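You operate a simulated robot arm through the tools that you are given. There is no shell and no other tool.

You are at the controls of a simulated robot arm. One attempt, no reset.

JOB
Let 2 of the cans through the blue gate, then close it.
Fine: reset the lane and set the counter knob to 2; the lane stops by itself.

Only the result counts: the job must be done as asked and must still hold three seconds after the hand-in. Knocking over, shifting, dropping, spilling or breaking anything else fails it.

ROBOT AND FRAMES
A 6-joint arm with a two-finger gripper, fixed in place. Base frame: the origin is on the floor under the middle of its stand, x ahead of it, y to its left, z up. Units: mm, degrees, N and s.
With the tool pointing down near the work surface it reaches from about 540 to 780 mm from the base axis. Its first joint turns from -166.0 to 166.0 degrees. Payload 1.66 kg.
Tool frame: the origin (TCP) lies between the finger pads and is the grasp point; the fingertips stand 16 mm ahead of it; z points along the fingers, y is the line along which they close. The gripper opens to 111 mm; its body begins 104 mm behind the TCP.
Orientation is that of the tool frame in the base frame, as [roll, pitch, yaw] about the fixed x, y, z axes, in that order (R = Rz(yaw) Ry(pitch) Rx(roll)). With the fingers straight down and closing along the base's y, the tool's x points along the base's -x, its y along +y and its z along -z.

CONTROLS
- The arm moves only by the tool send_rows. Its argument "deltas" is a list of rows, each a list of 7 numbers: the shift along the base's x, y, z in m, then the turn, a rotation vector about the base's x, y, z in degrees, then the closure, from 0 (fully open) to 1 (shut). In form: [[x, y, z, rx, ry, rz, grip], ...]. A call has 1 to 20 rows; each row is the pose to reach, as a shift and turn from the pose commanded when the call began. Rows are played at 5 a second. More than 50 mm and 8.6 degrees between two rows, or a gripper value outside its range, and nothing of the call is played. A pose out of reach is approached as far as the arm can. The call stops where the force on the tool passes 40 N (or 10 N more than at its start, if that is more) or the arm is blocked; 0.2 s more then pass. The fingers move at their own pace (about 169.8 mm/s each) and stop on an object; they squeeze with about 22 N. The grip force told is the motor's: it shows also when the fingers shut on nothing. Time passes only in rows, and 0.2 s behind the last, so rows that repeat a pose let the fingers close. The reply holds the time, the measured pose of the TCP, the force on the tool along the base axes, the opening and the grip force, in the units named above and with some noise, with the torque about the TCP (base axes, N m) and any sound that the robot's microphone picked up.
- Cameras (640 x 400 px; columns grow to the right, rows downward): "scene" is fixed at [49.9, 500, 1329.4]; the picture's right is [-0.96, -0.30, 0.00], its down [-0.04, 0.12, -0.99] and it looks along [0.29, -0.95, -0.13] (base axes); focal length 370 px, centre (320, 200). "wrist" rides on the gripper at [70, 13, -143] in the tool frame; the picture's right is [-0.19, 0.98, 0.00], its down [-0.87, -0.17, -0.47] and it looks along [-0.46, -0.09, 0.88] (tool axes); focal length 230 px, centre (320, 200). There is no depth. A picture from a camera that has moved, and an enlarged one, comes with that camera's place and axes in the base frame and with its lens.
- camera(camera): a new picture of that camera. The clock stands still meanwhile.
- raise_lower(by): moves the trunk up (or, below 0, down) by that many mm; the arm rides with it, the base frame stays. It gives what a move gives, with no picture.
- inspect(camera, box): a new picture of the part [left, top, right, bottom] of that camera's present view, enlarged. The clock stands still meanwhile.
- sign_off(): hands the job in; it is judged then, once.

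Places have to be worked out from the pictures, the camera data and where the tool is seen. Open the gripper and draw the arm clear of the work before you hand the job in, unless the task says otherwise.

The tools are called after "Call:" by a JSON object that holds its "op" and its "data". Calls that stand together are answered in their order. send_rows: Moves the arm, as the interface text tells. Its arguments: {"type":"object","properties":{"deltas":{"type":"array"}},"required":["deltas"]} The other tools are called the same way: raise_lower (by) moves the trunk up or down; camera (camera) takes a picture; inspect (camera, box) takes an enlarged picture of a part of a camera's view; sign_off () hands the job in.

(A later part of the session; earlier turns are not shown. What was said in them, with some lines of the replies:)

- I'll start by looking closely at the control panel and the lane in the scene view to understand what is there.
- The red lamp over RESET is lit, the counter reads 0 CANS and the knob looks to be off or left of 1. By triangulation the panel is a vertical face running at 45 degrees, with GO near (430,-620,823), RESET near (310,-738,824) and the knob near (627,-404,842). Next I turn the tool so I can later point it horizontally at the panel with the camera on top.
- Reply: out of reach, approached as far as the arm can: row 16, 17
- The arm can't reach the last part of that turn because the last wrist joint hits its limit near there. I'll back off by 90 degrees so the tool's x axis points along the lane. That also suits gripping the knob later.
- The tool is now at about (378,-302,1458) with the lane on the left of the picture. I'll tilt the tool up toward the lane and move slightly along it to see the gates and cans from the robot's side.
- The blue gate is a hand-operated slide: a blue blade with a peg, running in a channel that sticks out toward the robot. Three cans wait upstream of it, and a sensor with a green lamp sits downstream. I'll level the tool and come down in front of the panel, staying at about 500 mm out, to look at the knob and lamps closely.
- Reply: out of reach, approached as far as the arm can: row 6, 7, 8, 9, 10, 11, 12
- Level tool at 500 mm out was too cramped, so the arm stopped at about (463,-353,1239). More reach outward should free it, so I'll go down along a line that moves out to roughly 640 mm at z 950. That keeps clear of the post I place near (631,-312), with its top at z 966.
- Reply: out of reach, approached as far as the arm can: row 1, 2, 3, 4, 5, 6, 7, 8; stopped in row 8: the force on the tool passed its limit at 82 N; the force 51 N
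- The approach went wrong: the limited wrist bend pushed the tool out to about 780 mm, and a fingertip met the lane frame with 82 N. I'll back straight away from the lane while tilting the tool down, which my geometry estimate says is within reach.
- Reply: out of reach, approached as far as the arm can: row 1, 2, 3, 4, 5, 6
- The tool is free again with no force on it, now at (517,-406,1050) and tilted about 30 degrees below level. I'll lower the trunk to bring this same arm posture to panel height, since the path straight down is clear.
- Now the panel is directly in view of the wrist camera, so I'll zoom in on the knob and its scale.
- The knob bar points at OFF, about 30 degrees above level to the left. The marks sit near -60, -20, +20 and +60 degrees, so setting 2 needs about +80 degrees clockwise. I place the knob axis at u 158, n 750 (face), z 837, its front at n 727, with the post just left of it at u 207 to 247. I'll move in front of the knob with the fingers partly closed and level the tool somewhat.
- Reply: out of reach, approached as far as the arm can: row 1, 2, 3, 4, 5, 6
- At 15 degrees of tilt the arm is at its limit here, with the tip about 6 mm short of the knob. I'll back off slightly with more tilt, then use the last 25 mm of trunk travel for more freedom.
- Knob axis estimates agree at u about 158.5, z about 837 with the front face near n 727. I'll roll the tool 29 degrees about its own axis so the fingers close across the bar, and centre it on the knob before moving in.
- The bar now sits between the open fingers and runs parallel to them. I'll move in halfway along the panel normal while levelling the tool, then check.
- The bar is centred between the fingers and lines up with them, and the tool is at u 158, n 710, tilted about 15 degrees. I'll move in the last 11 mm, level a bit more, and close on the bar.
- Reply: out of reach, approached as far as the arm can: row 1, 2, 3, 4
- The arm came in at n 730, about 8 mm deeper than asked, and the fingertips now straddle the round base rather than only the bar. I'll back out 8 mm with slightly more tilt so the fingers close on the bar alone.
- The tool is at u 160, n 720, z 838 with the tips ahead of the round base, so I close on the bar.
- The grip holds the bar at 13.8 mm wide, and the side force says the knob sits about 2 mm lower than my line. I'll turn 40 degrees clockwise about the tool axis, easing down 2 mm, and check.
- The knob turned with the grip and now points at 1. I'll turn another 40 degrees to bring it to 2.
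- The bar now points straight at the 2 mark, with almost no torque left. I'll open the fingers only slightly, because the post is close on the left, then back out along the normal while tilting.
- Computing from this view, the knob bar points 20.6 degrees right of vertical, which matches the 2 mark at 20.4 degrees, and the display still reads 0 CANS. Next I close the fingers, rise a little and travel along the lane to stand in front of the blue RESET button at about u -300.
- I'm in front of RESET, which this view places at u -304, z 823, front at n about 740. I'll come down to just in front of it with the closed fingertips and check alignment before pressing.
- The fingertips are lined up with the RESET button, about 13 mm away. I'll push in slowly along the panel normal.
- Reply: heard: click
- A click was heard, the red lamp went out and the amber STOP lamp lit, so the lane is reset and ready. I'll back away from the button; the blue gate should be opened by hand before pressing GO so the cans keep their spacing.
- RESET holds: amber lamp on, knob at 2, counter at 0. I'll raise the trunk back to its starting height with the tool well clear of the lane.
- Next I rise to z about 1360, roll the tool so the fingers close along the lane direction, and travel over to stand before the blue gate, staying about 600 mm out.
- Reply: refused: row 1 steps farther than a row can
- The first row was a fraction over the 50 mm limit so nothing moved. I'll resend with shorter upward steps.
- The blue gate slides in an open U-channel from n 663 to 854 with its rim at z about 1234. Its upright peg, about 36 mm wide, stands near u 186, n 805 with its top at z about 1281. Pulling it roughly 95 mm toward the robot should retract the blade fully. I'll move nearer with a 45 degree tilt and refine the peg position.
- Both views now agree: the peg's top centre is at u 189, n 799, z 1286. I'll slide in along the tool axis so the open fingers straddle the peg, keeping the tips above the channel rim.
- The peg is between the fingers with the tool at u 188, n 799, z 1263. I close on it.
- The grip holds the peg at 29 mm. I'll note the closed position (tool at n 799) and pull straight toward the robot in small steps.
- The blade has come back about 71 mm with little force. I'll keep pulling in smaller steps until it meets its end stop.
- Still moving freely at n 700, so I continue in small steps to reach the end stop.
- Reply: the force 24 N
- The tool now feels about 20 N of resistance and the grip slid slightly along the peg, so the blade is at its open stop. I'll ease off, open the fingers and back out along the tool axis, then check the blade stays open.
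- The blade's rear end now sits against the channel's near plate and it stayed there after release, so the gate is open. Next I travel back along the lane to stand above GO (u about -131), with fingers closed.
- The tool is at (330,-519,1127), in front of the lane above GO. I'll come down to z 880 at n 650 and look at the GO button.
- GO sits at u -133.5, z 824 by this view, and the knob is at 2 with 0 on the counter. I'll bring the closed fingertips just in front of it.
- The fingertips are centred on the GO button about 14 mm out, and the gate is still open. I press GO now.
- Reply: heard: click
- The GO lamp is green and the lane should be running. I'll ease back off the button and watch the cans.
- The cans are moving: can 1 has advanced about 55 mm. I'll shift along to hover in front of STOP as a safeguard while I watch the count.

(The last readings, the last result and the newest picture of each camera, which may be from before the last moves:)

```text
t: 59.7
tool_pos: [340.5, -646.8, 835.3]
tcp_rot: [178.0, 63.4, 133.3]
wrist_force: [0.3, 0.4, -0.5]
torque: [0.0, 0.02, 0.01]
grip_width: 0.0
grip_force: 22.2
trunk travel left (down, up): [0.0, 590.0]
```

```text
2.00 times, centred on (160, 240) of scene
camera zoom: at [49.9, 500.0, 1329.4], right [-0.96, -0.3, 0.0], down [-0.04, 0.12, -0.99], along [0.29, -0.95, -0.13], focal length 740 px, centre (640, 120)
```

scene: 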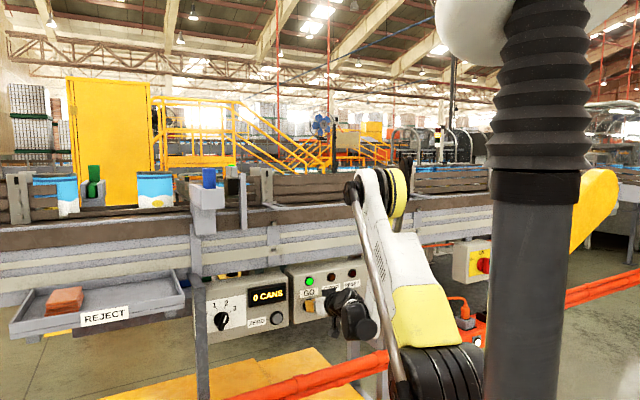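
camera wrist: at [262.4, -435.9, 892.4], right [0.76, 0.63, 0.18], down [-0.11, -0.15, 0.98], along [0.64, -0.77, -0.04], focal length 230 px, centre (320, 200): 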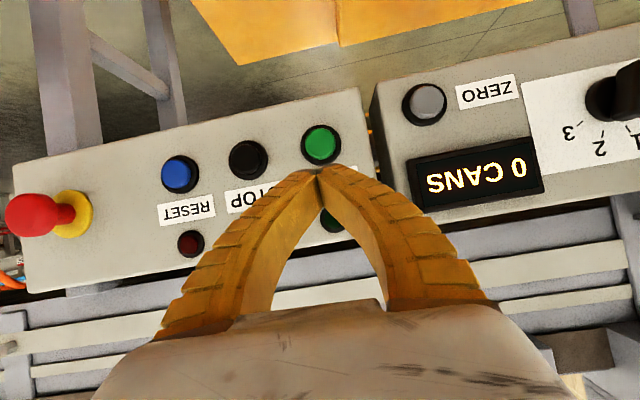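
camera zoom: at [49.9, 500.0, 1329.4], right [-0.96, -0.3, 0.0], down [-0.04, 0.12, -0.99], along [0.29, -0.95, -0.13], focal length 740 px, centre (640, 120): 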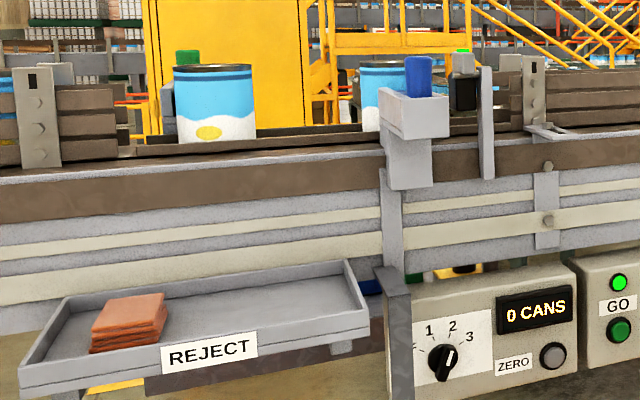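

Can 1 is passing the open gate and can 2 follows. I hold position and keep watching.

Call:
{"op": "send_rows", "data": {"deltas": [[0, 0, 0, 0, 0, 0, 1], [0, 0, 0, 0, 0, 0, 1], [0, 0, 0, 0, 0, 0, 1], [0, 0, 0, 0, 0, 0, 1]]}}

Call:
{"op": "inspect", "data": {"camera": "scene", "box": [0, 140, 320, 340]}}

```text
t: 60.7
tool_pos: [340.3, -645.2, 836.3]
tcp_rot: [177.9, 63.5, 133.2]
wrist_force: [-1.0, -1.0, 0.3]
torque: [-0.03, 0.0, -0.01]
grip_width: 0.0
grip_force: 22.4
trunk travel left (down, up): [0.0, 590.0]
```

```text
2.00 times, centred on (160, 240) of scene
camera zoom: at [49.9, 500.0, 1329.4], right [-0.96, -0.3, 0.0], down [-0.04, 0.12, -0.99], along [0.29, -0.95, -0.13], focal length 740 px, centre (640, 120)
```

zoom: 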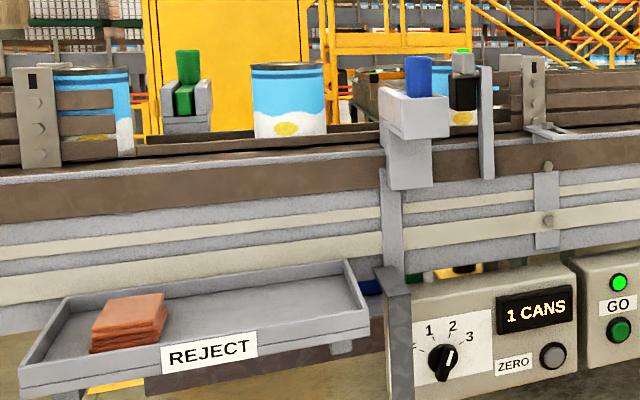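

The counter shows 1. I'll zoom in to see where can 1 is.

Call:
{"op": "inspect", "data": {"camera": "scene", "box": [110, 140, 310, 240]}}

Call:
{"op": "camera", "data": {"camera": "wrist"}}

```text
3.20 times, centred on (210, 190) of scene
camera zoom: at [49.9, 500.0, 1329.4], right [-0.96, -0.3, 0.0], down [-0.04, 0.12, -0.99], along [0.29, -0.95, -0.13], focal length 1185 px, centre (672, 232)
```

zoom: 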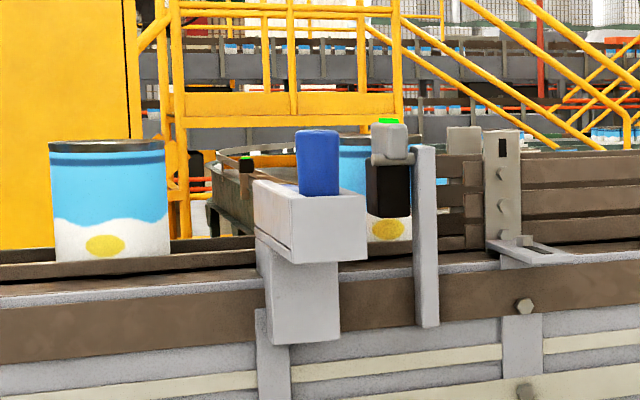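

```text
taken
camera wrist: at [236.5, -524.9, 838.0], right [0.75, 0.63, 0.19], down [-0.15, -0.1, 0.98], along [0.64, -0.77, 0.02], focal length 230 px, centre (320, 200)
```

wrist: 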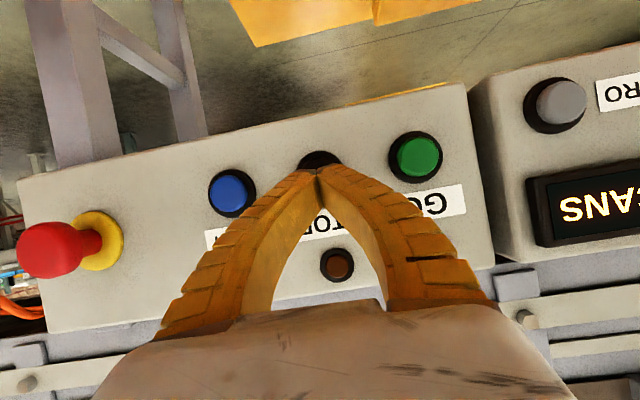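

Can 1 is centred at the sensor and counted; the belt runs at roughly 95 mm/s with can 2 about 250 mm behind. I keep holding and watch for the count of 2.

Call:
{"op": "send_rows", "data": {"deltas": [[0, 0, 0, 0, 0, 0, 1], [0, 0, 0, 0, 0, 0, 1], [0, 0, 0, 0, 0, 0, 1], [0, 0, 0, 0, 0, 0, 1], [0, 0, 0, 0, 0, 0, 1], [0, 0, 0, 0, 0, 0, 1]]}}

Call:
{"op": "inspect", "data": {"camera": "scene", "box": [60, 140, 340, 315]}}

```text
t: 62.1
tool_pos: [341.0, -647.2, 836.4]
tcp_rot: [177.9, 63.5, 133.3]
wrist_force: [0.2, 0.3, -0.4]
torque: [0.01, 0.02, 0.0]
grip_width: 0.2
grip_force: 22.5
trunk travel left (down, up): [0.0, 590.0]
```

```text
2.29 times, centred on (200, 228) of scene
camera zoom: at [49.9, 500.0, 1329.4], right [-0.96, -0.3, 0.0], down [-0.04, 0.12, -0.99], along [0.29, -0.95, -0.13], focal length 846 px, centre (594, 137)
```

zoom: 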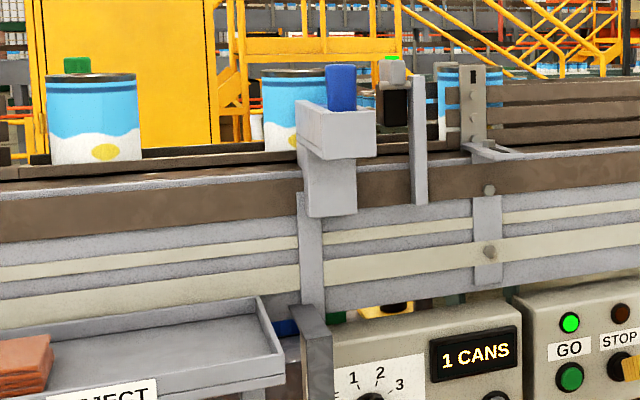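

Call:
{"op": "send_rows", "data": {"deltas": [[0, 0, 0, 0, 0, 0, 1], [0, 0, 0, 0, 0, 0, 1]]}}

Call:
{"op": "inspect", "data": {"camera": "scene", "box": [60, 140, 340, 315]}}

```text
t: 62.7
tool_pos: [340.5, -646.7, 835.3]
tcp_rot: [177.9, 63.6, 133.3]
wrist_force: [-0.4, 1.5, 0.6]
torque: [0.0, 0.03, -0.03]
grip_width: 0.0
grip_force: 21.3
trunk travel left (down, up): [0.0, 590.0]
```

```text
2.29 times, centred on (200, 228) of scene
camera zoom: at [49.9, 500.0, 1329.4], right [-0.96, -0.3, 0.0], down [-0.04, 0.12, -0.99], along [0.29, -0.95, -0.13], focal length 846 px, centre (594, 137)
```

zoom: 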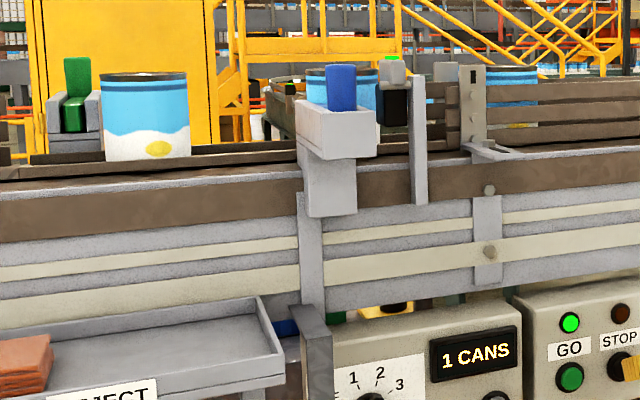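

Call:
{"op": "send_rows", "data": {"deltas": [[0, 0, 0, 0, 0, 0, 1]]}}

Call:
{"op": "inspect", "data": {"camera": "scene", "box": [60, 140, 340, 315]}}

```text
t: 63.1
tool_pos: [340.1, -647.4, 835.0]
tcp_rot: [177.8, 63.6, 133.3]
wrist_force: [0.3, -0.1, -0.5]
torque: [-0.02, -0.04, -0.01]
grip_width: 0.2
grip_force: 21.6
trunk travel left (down, up): [0.0, 590.0]
```

```text
2.29 times, centred on (200, 228) of scene
camera zoom: at [49.9, 500.0, 1329.4], right [-0.96, -0.3, 0.0], down [-0.04, 0.12, -0.99], along [0.29, -0.95, -0.13], focal length 846 px, centre (594, 137)
```

zoom: 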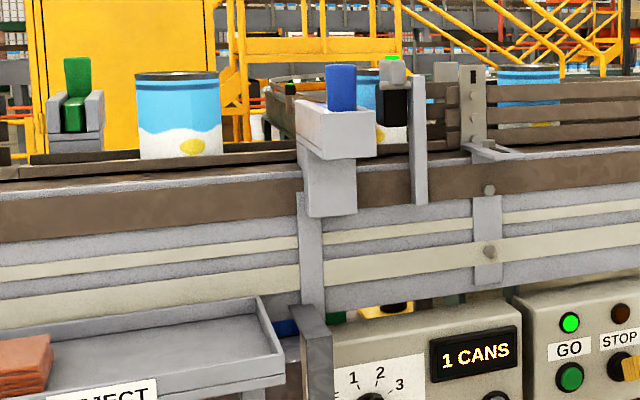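

Call:
{"op": "send_rows", "data": {"deltas": [[0, 0, 0, 0, 0, 0, 1]]}}

Call:
{"op": "inspect", "data": {"camera": "scene", "box": [60, 140, 340, 315]}}

```text
t: 63.5
tool_pos: [340.6, -645.8, 835.8]
tcp_rot: [177.9, 63.5, 133.3]
wrist_force: [0.4, -0.1, 0.5]
torque: [-0.01, 0.0, -0.01]
grip_width: 0.1
grip_force: 22.1
trunk travel left (down, up): [0.0, 590.0]
```

```text
2.29 times, centred on (200, 228) of scene
camera zoom: at [49.9, 500.0, 1329.4], right [-0.96, -0.3, 0.0], down [-0.04, 0.12, -0.99], along [0.29, -0.95, -0.13], focal length 846 px, centre (594, 137)
```

zoom: 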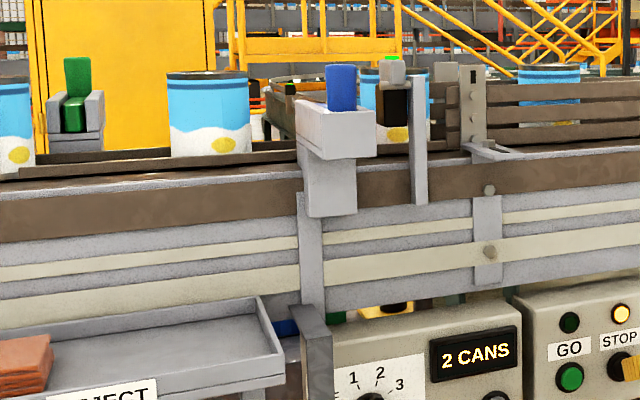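

The counter reads 2 CANS, the amber STOP lamp is on and GO is off, so the lane stopped by itself. Can 2 is past the gate and can 3 stands well upstream. I'll back away from the panel and go to close the gate.

Call:
{"op": "send_rows", "data": {"deltas": [[-0.012, 0.012, 0.012, 1.2, 1.2, 0, 1], [-0.024, 0.024, 0.028, 2.4, 2.4, 0, 1], [-0.036, 0.036, 0.05, 3.6, 3.6, 0, 1]]}}

Call:
{"op": "raise_lower", "data": {"by": 225}}

Call:
{"op": "inspect", "data": {"camera": "scene", "box": [60, 140, 340, 315]}}

```text
t: 64.3
tool_pos: [305.3, -611.1, 885.0]
tcp_rot: [178.3, 58.4, 133.5]
wrist_force: [0.0, -0.3, -0.3]
torque: [0.02, 0.0, 0.0]
grip_width: 0.1
grip_force: 21.9
trunk travel left (down, up): [0.0, 590.0]
```

```text
t: 66.7
tool_pos: [303.8, -612.6, 1109.6]
tcp_rot: [178.2, 58.4, 133.6]
wrist_force: [-0.2, 0.6, -0.6]
torque: [0.02, -0.03, 0.03]
grip_width: 0.0
grip_force: 22.3
trunk travel left (down, up): [-225.0, 365.0]
```

```text
2.29 times, centred on (200, 228) of scene
camera zoom: at [49.9, 500.0, 1329.4], right [-0.96, -0.3, 0.0], down [-0.04, 0.12, -0.99], along [0.29, -0.95, -0.13], focal length 846 px, centre (594, 137)
```

zoom: 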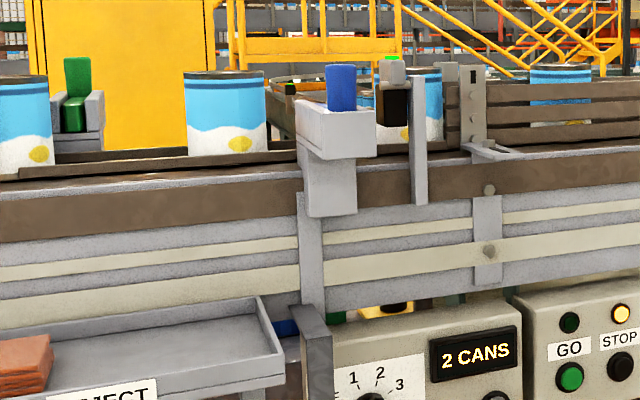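

The cans coasted about 20 mm and can 3's front edge is still some 40 mm upstream of the blade line. I'll return to the pose in front of the gate peg that I left earlier.

Call:
{"op": "send_rows", "data": {"deltas": [[-0.0062, 0.0062, 0.041, 1.6, 1.6, 0, 1], [-0.0125, 0.0125, 0.082, 3.2, 3.2, 0, 1], [-0.0187, 0.0187, 0.123, 4.8, 4.8, 0, 1], [-0.025, 0.025, 0.164, 6.3, 6.3, 0, 1], [-0.0312, 0.0312, 0.205, 7.9, 7.9, 0, 1], [-0.0375, 0.0375, 0.246, 9.5, 9.5, 0, 1], [-0.0055, 0.0695, 0.246, 9.5, 9.5, 0, 1], [0.0264, 0.1014, 0.246, 9.5, 9.5, 0, 0.45], [0.0584, 0.1334, 0.246, 9.5, 9.5, 0, 0.45], [0.0903, 0.1653, 0.246, 9.5, 9.5, 0, 0.45], [0.1223, 0.1973, 0.246, 9.5, 9.5, 0, 0.45], [0.1542, 0.2292, 0.246, 9.5, 9.5, 0, 0.45], [0.1862, 0.2612, 0.246, 9.5, 9.5, 0, 0.45], [0.2181, 0.2931, 0.246, 9.5, 9.5, 0, 0.45], [0.25, 0.325, 0.246, 9.5, 9.5, 0, 0.45], [0.25, 0.325, 0.246, 9.5, 9.5, 0, 0.45]]}}

Call:
{"op": "camera", "data": {"camera": "wrist"}}

Call:
{"op": "inspect", "data": {"camera": "scene", "box": [60, 140, 340, 315]}}

Call:
{"op": "inspect", "data": {"camera": "wrist", "box": [220, 0, 500, 190]}}

```text
t: 70.1
tool_pos: [554.7, -287.3, 1355.6]
tcp_rot: [178.6, 45.0, 133.9]
wrist_force: [-1.3, 0.0, -0.1]
torque: [-0.02, 0.0, 0.0]
grip_width: 63.2
grip_force: 1.0
trunk travel left (down, up): [-225.0, 365.0]
```

```text
taken
camera wrist: at [457.5, -171.9, 1407.9], right [0.79, 0.6, 0.15], down [0.07, -0.33, 0.94], along [0.61, -0.73, -0.3], focal length 230 px, centre (320, 200)
```

wrist: 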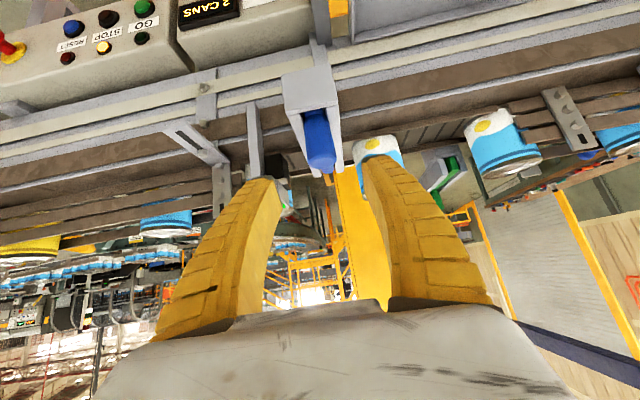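

```text
2.29 times, centred on (200, 228) of scene
camera zoom: at [49.9, 500.0, 1329.4], right [-0.96, -0.3, 0.0], down [-0.04, 0.12, -0.99], along [0.29, -0.95, -0.13], focal length 846 px, centre (594, 137)
```

zoom: 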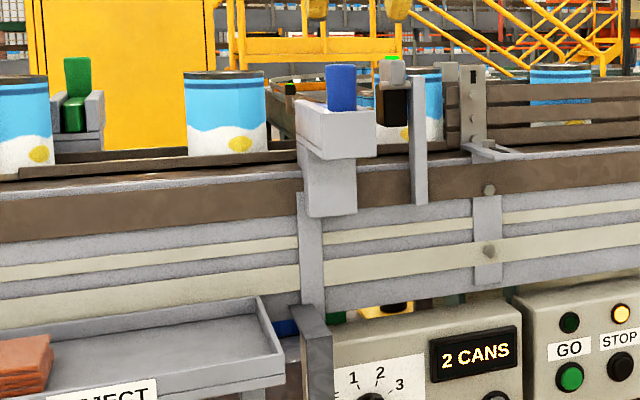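

```text
2.11 times, centred on (360, 95) of wrist
camera zoom: at [457.5, -171.9, 1407.9], right [0.79, 0.6, 0.15], down [0.07, -0.33, 0.94], along [0.61, -0.73, -0.3], focal length 484 px, centre (236, 421)
```

zoom: 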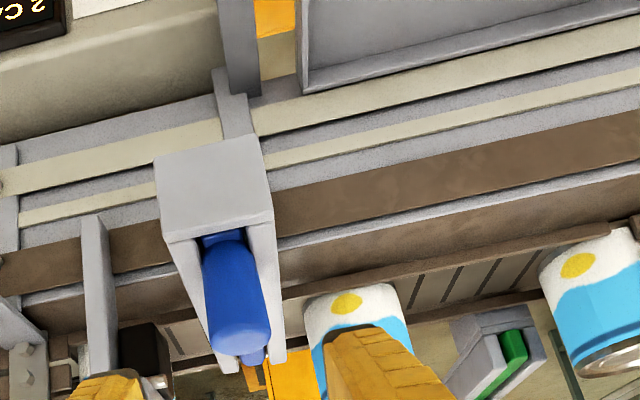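

The lane is at rest, with can 3's edge about 40 mm clear of the blade path. The peg is at u 189.5, n 688. I'll slide in along the tool axis to straddle it, then close on it.

Call:
{"op": "send_rows", "data": {"deltas": [[0.0132, -0.013, -0.0183, 0, 0, 0, 0.45], [0.0263, -0.0261, -0.0366, 0, 0, 0, 0.45], [0.0395, -0.0391, -0.055, 0, 0, 0, 0.45], [0.0526, -0.0522, -0.0733, 0, 0, 0, 0.45], [0.0658, -0.0652, -0.0916, 0, 0, 0, 0.45], [0.0658, -0.0652, -0.0916, 0, 0, 0, 0.45]]}}

Call:
{"op": "camera", "data": {"camera": "wrist"}}

Call:
{"op": "inspect", "data": {"camera": "scene", "box": [140, 120, 270, 220]}}

```text
t: 71.5
tool_pos: [618.8, -353.4, 1263.7]
tcp_rot: [178.7, 44.9, 133.8]
wrist_force: [0.7, -0.3, -0.4]
torque: [0.02, 0.01, 0.0]
grip_width: 63.1
grip_force: 1.3
trunk travel left (down, up): [-225.0, 365.0]
```

```text
taken
camera wrist: at [521.2, -237.9, 1316.7], right [0.79, 0.6, 0.15], down [0.07, -0.33, 0.94], along [0.61, -0.73, -0.3], focal length 230 px, centre (320, 200)
```

wrist: 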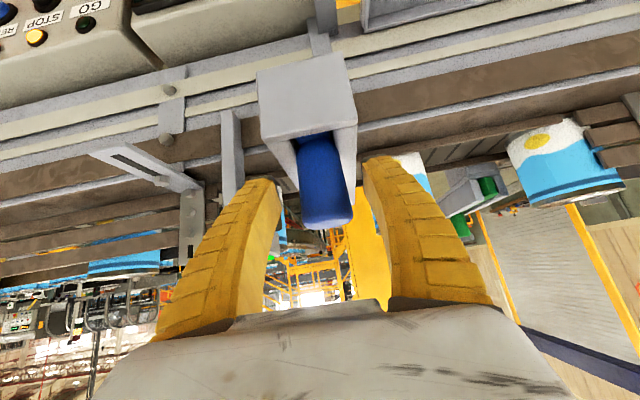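

```text
4.00 times, centred on (205, 170) of scene
camera zoom: at [49.9, 500.0, 1329.4], right [-0.96, -0.3, 0.0], down [-0.04, 0.12, -0.99], along [0.29, -0.95, -0.13], focal length 1481 px, centre (780, 320)
```

zoom: 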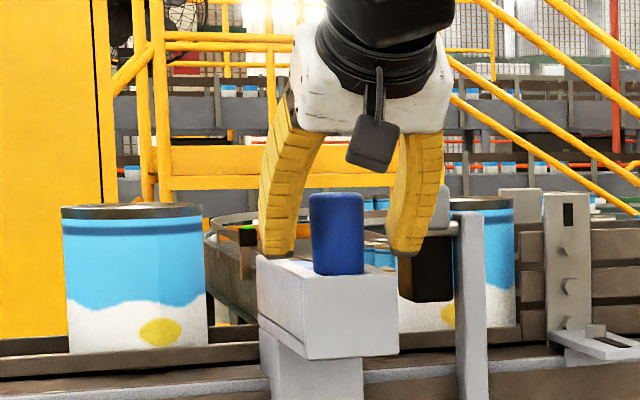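

The peg is between the fingers at n 688. I close the grip on it.

Call:
{"op": "send_rows", "data": {"deltas": [[0.0007, 0.0007, 0, 0, 0, 0, 0.6], [0.0007, 0.0007, 0, 0, 0, 0, 0.75], [0.0007, 0.0007, 0, 0, 0, 0, 1], [0.0007, 0.0007, 0, 0, 0, 0, 1]]}}

Call:
{"op": "camera", "data": {"camera": "wrist"}}

```text
t: 72.5
tool_pos: [619.8, -351.7, 1263.7]
tcp_rot: [178.7, 45.0, 134.0]
wrist_force: [4.9, 4.1, 11.3]
torque: [-0.15, 0.03, 0.11]
grip_width: 28.5
grip_force: 33.8
trunk travel left (down, up): [-225.0, 365.0]
```

```text
taken
camera wrist: at [522.0, -236.0, 1317.7], right [0.79, 0.6, 0.15], down [0.07, -0.33, 0.94], along [0.61, -0.73, -0.3], focal length 230 px, centre (320, 200)
```

wrist: 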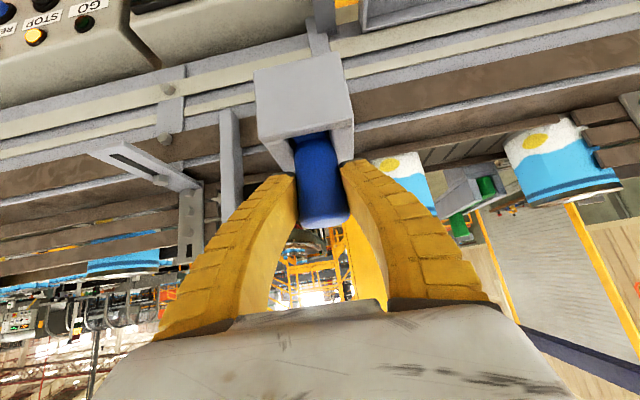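

Gripped at 28.5 mm, tool at n 687. I push the blade back toward the lane by 90 mm first.

Call:
{"op": "send_rows", "data": {"deltas": [[0.0071, -0.0071, 0, 0, 0, 0, 1], [0.0141, -0.0141, 0, 0, 0, 0, 1], [0.0212, -0.0212, 0, 0, 0, 0, 1], [0.0283, -0.0283, 0, 0, 0, 0, 1], [0.0354, -0.0354, 0, 0, 0, 0, 1], [0.0424, -0.0424, 0, 0, 0, 0, 1], [0.0495, -0.0495, 0, 0, 0, 0, 1], [0.0566, -0.0566, 0, 0, 0, 0, 1], [0.0636, -0.0636, 0, 0, 0, 0, 1]]}}

Call:
{"op": "camera", "data": {"camera": "wrist"}}

Call:
{"op": "inspect", "data": {"camera": "scene", "box": [140, 120, 270, 220]}}

```text
t: 74.5
tool_pos: [684.1, -416.3, 1265.6]
tcp_rot: [178.7, 45.0, 133.9]
wrist_force: [0.7, -1.6, 7.2]
torque: [0.25, 0.46, 0.1]
grip_width: 27.7
grip_force: 33.6
trunk travel left (down, up): [-225.0, 365.0]
```

```text
taken
camera wrist: at [587.2, -300.9, 1318.0], right [0.79, 0.6, 0.15], down [0.07, -0.33, 0.94], along [0.61, -0.73, -0.3], focal length 230 px, centre (320, 200)
```

wrist: 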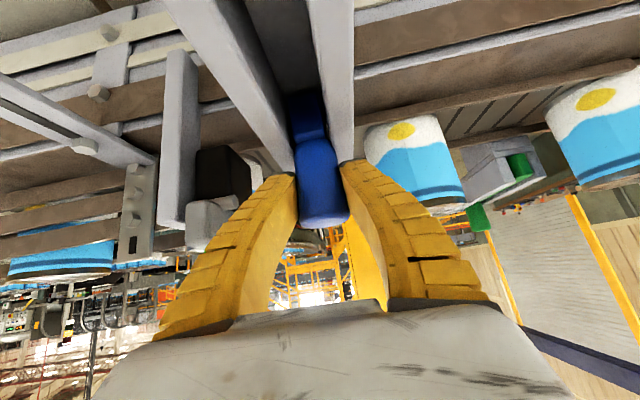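

```text
4.00 times, centred on (205, 170) of scene
camera zoom: at [49.9, 500.0, 1329.4], right [-0.96, -0.3, 0.0], down [-0.04, 0.12, -0.99], along [0.29, -0.95, -0.13], focal length 1481 px, centre (780, 320)
```

zoom: 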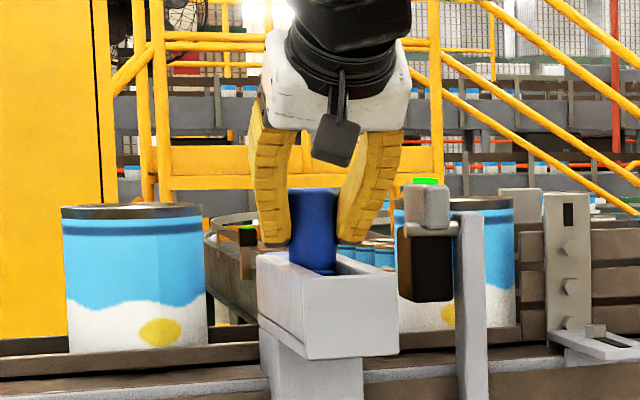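

The blade has advanced 91 mm with low force and the cans haven't moved. I push the remaining 22 mm in small steps to the original closed position, watching the force.

Call:
{"op": "send_rows", "data": {"deltas": [[0.0028, -0.0028, 0, 0, 0, 0, 1], [0.0057, -0.0057, 0, 0, 0, 0, 1], [0.0085, -0.0085, 0, 0, 0, 0, 1], [0.0113, -0.0113, 0, 0, 0, 0, 1], [0.0141, -0.0141, 0, 0, 0, 0, 1], [0.0163, -0.0163, 0, 0, 0, 0, 1], [0.0163, -0.0163, 0, 0, 0, 0, 1]]}}

Call:
{"op": "camera", "data": {"camera": "wrist"}}

Call:
{"op": "inspect", "data": {"camera": "scene", "box": [140, 120, 270, 220]}}

```text
t: 76.1
tool_pos: [699.9, -429.2, 1264.8]
tcp_rot: [178.7, 44.9, 134.0]
wrist_force: [-13.4, 9.5, -8.0]
torque: [0.05, 0.36, 0.03]
grip_width: 29.1
grip_force: 33.6
trunk travel left (down, up): [-225.0, 365.0]
```

```text
taken
camera wrist: at [601.6, -315.3, 1318.1], right [0.79, 0.6, 0.15], down [0.07, -0.33, 0.94], along [0.61, -0.73, -0.3], focal length 230 px, centre (320, 200)
```

wrist: 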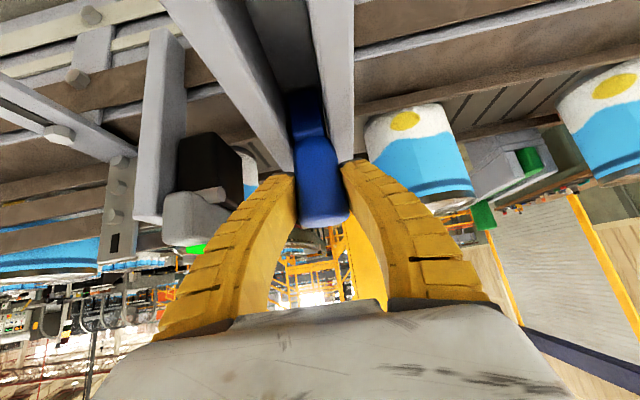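

```text
4.00 times, centred on (205, 170) of scene
camera zoom: at [49.9, 500.0, 1329.4], right [-0.96, -0.3, 0.0], down [-0.04, 0.12, -0.99], along [0.29, -0.95, -0.13], focal length 1481 px, centre (780, 320)
```

zoom: 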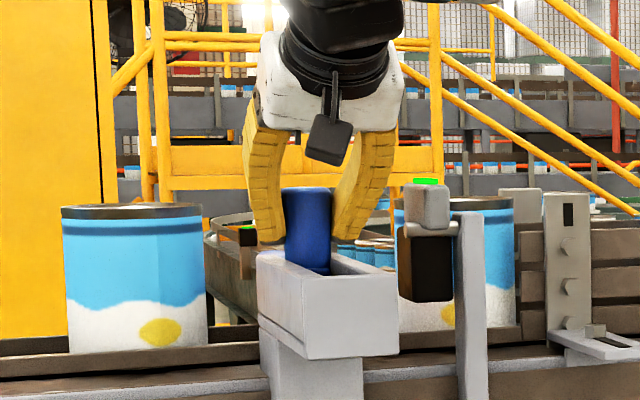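

The peg is back exactly where it began (same outline in the scene view) and a 16 N push-back says the blade is at its closed stop. I open the fingers and back out along the tool axis.

Call:
{"op": "send_rows", "data": {"deltas": [[0, 0, 0, 0, 0, 0, 0.75], [0, 0, 0, 0, 0, 0, 0.5], [0, 0, 0, 0, 0, 0, 0.45], [-0.01, 0.01, 0.014, 0, 0, 0, 0.45], [-0.025, 0.025, 0.035, 0, 0, 0, 0.45], [-0.042, 0.042, 0.06, 0, 0, 0, 0.45], [-0.06, 0.06, 0.085, 0, 0, 0, 0.45], [-0.08, 0.08, 0.105, 0, 0, 0, 0.45], [-0.1, 0.1, 0.12, 0, 0, 0, 0.45], [-0.125, 0.125, 0.135, 0, 0, 0, 0.45], [-0.15, 0.15, 0.15, 0, 0, 0, 0.45]]}}

Call:
{"op": "camera", "data": {"camera": "wrist"}}

Call:
{"op": "camera", "data": {"camera": "scene"}}

Call:
{"op": "inspect", "data": {"camera": "scene", "box": [140, 120, 270, 220]}}

```text
t: 78.5
tool_pos: [548.6, -281.8, 1416.2]
tcp_rot: [178.6, 45.0, 133.8]
wrist_force: [0.2, 0.0, -0.3]
torque: [0.0, -0.01, 0.04]
grip_width: 63.0
grip_force: 1.0
trunk travel left (down, up): [-225.0, 365.0]
```

```text
taken
camera wrist: at [451.1, -166.7, 1469.4], right [0.79, 0.6, 0.15], down [0.07, -0.33, 0.94], along [0.61, -0.73, -0.3], focal length 230 px, centre (320, 200)
```

wrist: 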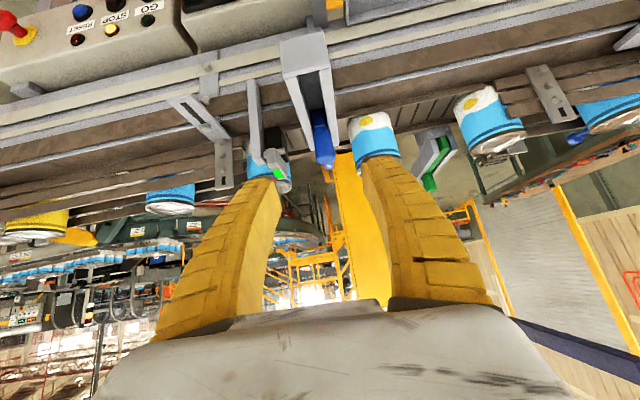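

```text
taken
```

scene: 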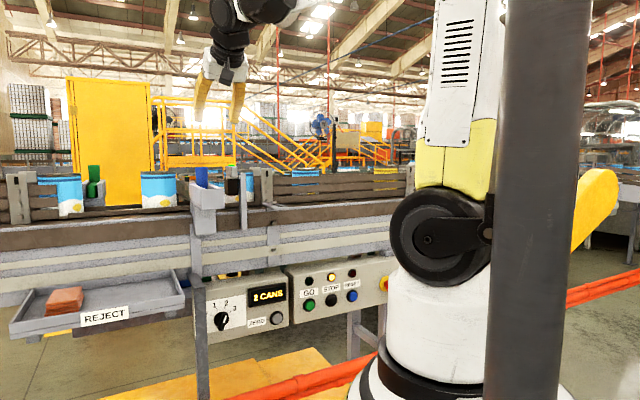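

```text
4.00 times, centred on (205, 170) of scene
camera zoom: at [49.9, 500.0, 1329.4], right [-0.96, -0.3, 0.0], down [-0.04, 0.12, -0.99], along [0.29, -0.95, -0.13], focal length 1481 px, centre (780, 320)
```

zoom: 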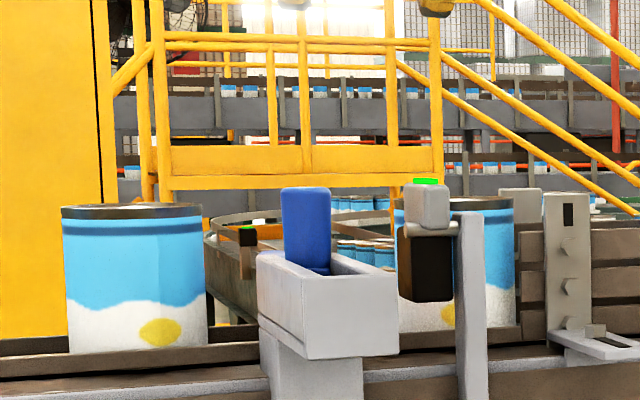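

The peg stands at its closed place and can 3 hasn't moved. I'll zoom in on the panel and on the blade to confirm the final state.

Call:
{"op": "inspect", "data": {"camera": "scene", "box": [180, 240, 400, 377]}}

Call:
{"op": "inspect", "data": {"camera": "wrist", "box": [220, 60, 440, 190]}}

Call:
{"op": "inspect", "data": {"camera": "scene", "box": [0, 130, 320, 330]}}

```text
2.91 times, centred on (290, 308) of scene
camera zoom: at [49.9, 500.0, 1329.4], right [-0.96, -0.3, 0.0], down [-0.04, 0.12, -0.99], along [0.29, -0.95, -0.13], focal length 1077 px, centre (407, -116)
```

zoom: 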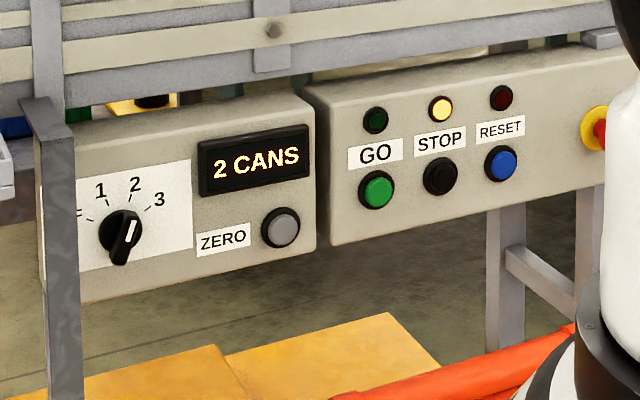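

```text
2.91 times, centred on (330, 125) of wrist
camera zoom: at [451.1, -166.7, 1469.4], right [0.79, 0.6, 0.15], down [0.07, -0.33, 0.94], along [0.61, -0.73, -0.3], focal length 669 px, centre (291, 418)
```

zoom: 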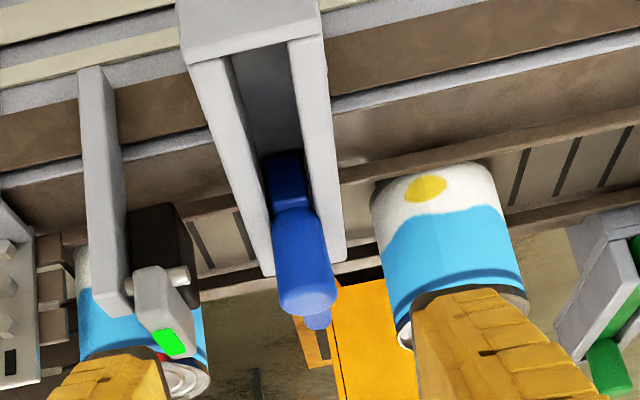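

```text
2.00 times, centred on (160, 230) of scene
camera zoom: at [49.9, 500.0, 1329.4], right [-0.96, -0.3, 0.0], down [-0.04, 0.12, -0.99], along [0.29, -0.95, -0.13], focal length 740 px, centre (640, 140)
```

zoom: 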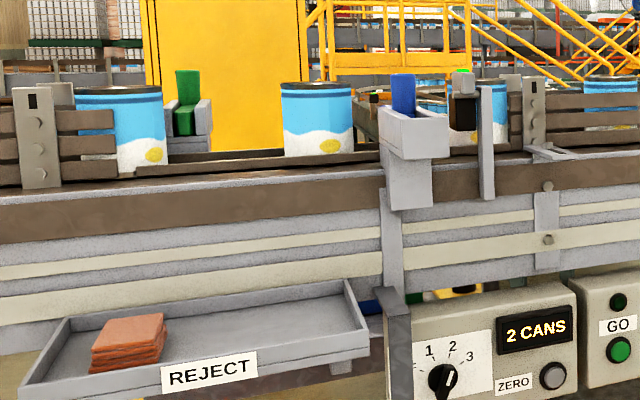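

Everything agrees: counter at 2 CANS with the amber STOP lamp, two cans beyond the gate, and the blade tip back across the lane at n about 956, as it was at the start. I'll open the gripper fully and draw the arm well clear.

Call:
{"op": "send_rows", "data": {"deltas": [[-0.036, -0.012, 0.007, 0, 0, 0, 0.3], [-0.073, -0.026, 0.014, 0, 0, 0, 0], [-0.11, -0.04, 0.02, 0, 0, 0, 0], [-0.147, -0.054, 0.027, 0, 0, 0, 0], [-0.184, -0.068, 0.034, 0, 0, 0, 0], [-0.22, -0.08, 0.04, 0, 0, 0, 0], [-0.22, -0.08, 0.04, 0, 0, 0, 0]]}}

Call:
{"op": "camera", "data": {"camera": "scene"}}

Call:
{"op": "inspect", "data": {"camera": "scene", "box": [0, 130, 320, 330]}}

```text
t: 79.8
tool_pos: [424.0, -275.7, 1447.4]
tcp_rot: [178.7, 44.9, 145.3]
wrist_force: [-0.3, -0.2, 0.2]
torque: [0.0, -0.01, -0.01]
grip_width: 110.9
grip_force: 0.0
trunk travel left (down, up): [-225.0, 365.0]
stopped in row 6: the arm was blocked; the commanded pose is now the measured one
```

```text
taken
```

scene: 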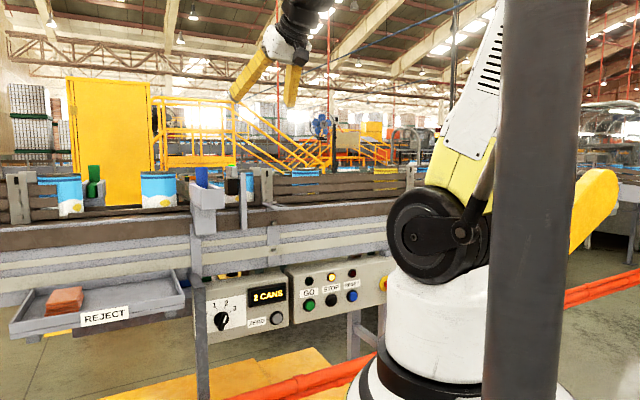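

```text
2.00 times, centred on (160, 230) of scene
camera zoom: at [49.9, 500.0, 1329.4], right [-0.96, -0.3, 0.0], down [-0.04, 0.12, -0.99], along [0.29, -0.95, -0.13], focal length 740 px, centre (640, 140)
```

zoom: 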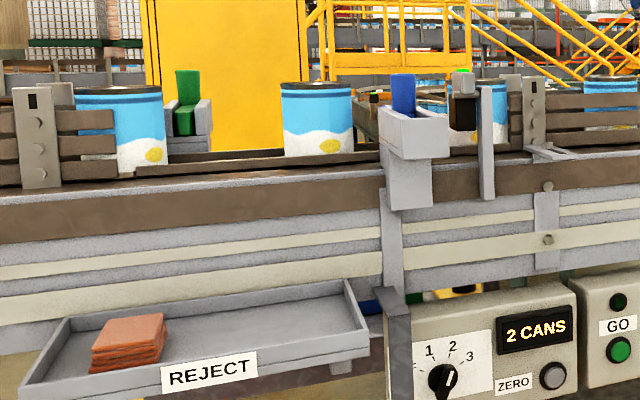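

The arm stopped because it folded up on itself near the stand, with no outside force, and the gripper is fully open and clear of the work. I'll ease it out a little to leave it unloaded and confirm the lane stays at rest.

Call:
{"op": "send_rows", "data": {"deltas": [[0.01, -0.01, 0.005, 0, 0, 0, 0], [0.02, -0.02, 0.01, 0, 0, 0, 0], [0.02, -0.02, 0.01, 0, 0, 0, 0], [0.02, -0.02, 0.01, 0, 0, 0, 0]]}}

Call:
{"op": "inspect", "data": {"camera": "scene", "box": [0, 130, 320, 330]}}

```text
t: 80.8
tool_pos: [448.9, -288.9, 1458.5]
tcp_rot: [178.7, 45.0, 146.1]
wrist_force: [-0.1, 0.2, 0.8]
torque: [0.03, 0.0, 0.0]
grip_width: 111.2
grip_force: 0.1
trunk travel left (down, up): [-225.0, 365.0]
```

```text
2.00 times, centred on (160, 230) of scene
camera zoom: at [49.9, 500.0, 1329.4], right [-0.96, -0.3, 0.0], down [-0.04, 0.12, -0.99], along [0.29, -0.95, -0.13], focal length 740 px, centre (640, 140)
```

zoom: 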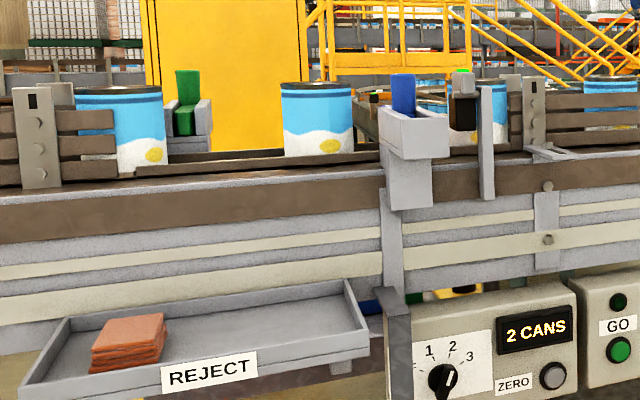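

The lane is at rest: 2 CANS on the counter, the blue gate closed, two cans past it and the rest held upstream. The arm is clear with the gripper open, so I hand the job in.

Call:
{"op": "sign_off", "data": {}}

```text
The job is handed in.
```

The job is done and handed in: two cans went through the blue gate, and the gate is closed again. I don't have the judge's result.

- **Lane:** I set the counter knob to 2 and pressed RESET, and the red lamp went out. I then opened the gate by hand and pressed GO. The lane stopped by itself at 2 CANS, with the amber STOP lamp on.
- **Gate:** I pushed the blue blade back until it met its closed stop, in the same place as at the start. The other cans are waiting upstream and were not moving when I last looked.
- **Arm:** It is clear of the work with the gripper fully open.

**Early contact with the lane:** Early on, a move went further out than I asked, and a fingertip hit the lane frame at 82 N before the arm stopped. I backed off straight away and saw nothing moved or damaged in the later pictures.

**Stop while withdrawing:** The arm also stopped once at the end because it had folded too close to its own stand. No outside force showed, and I eased it out.
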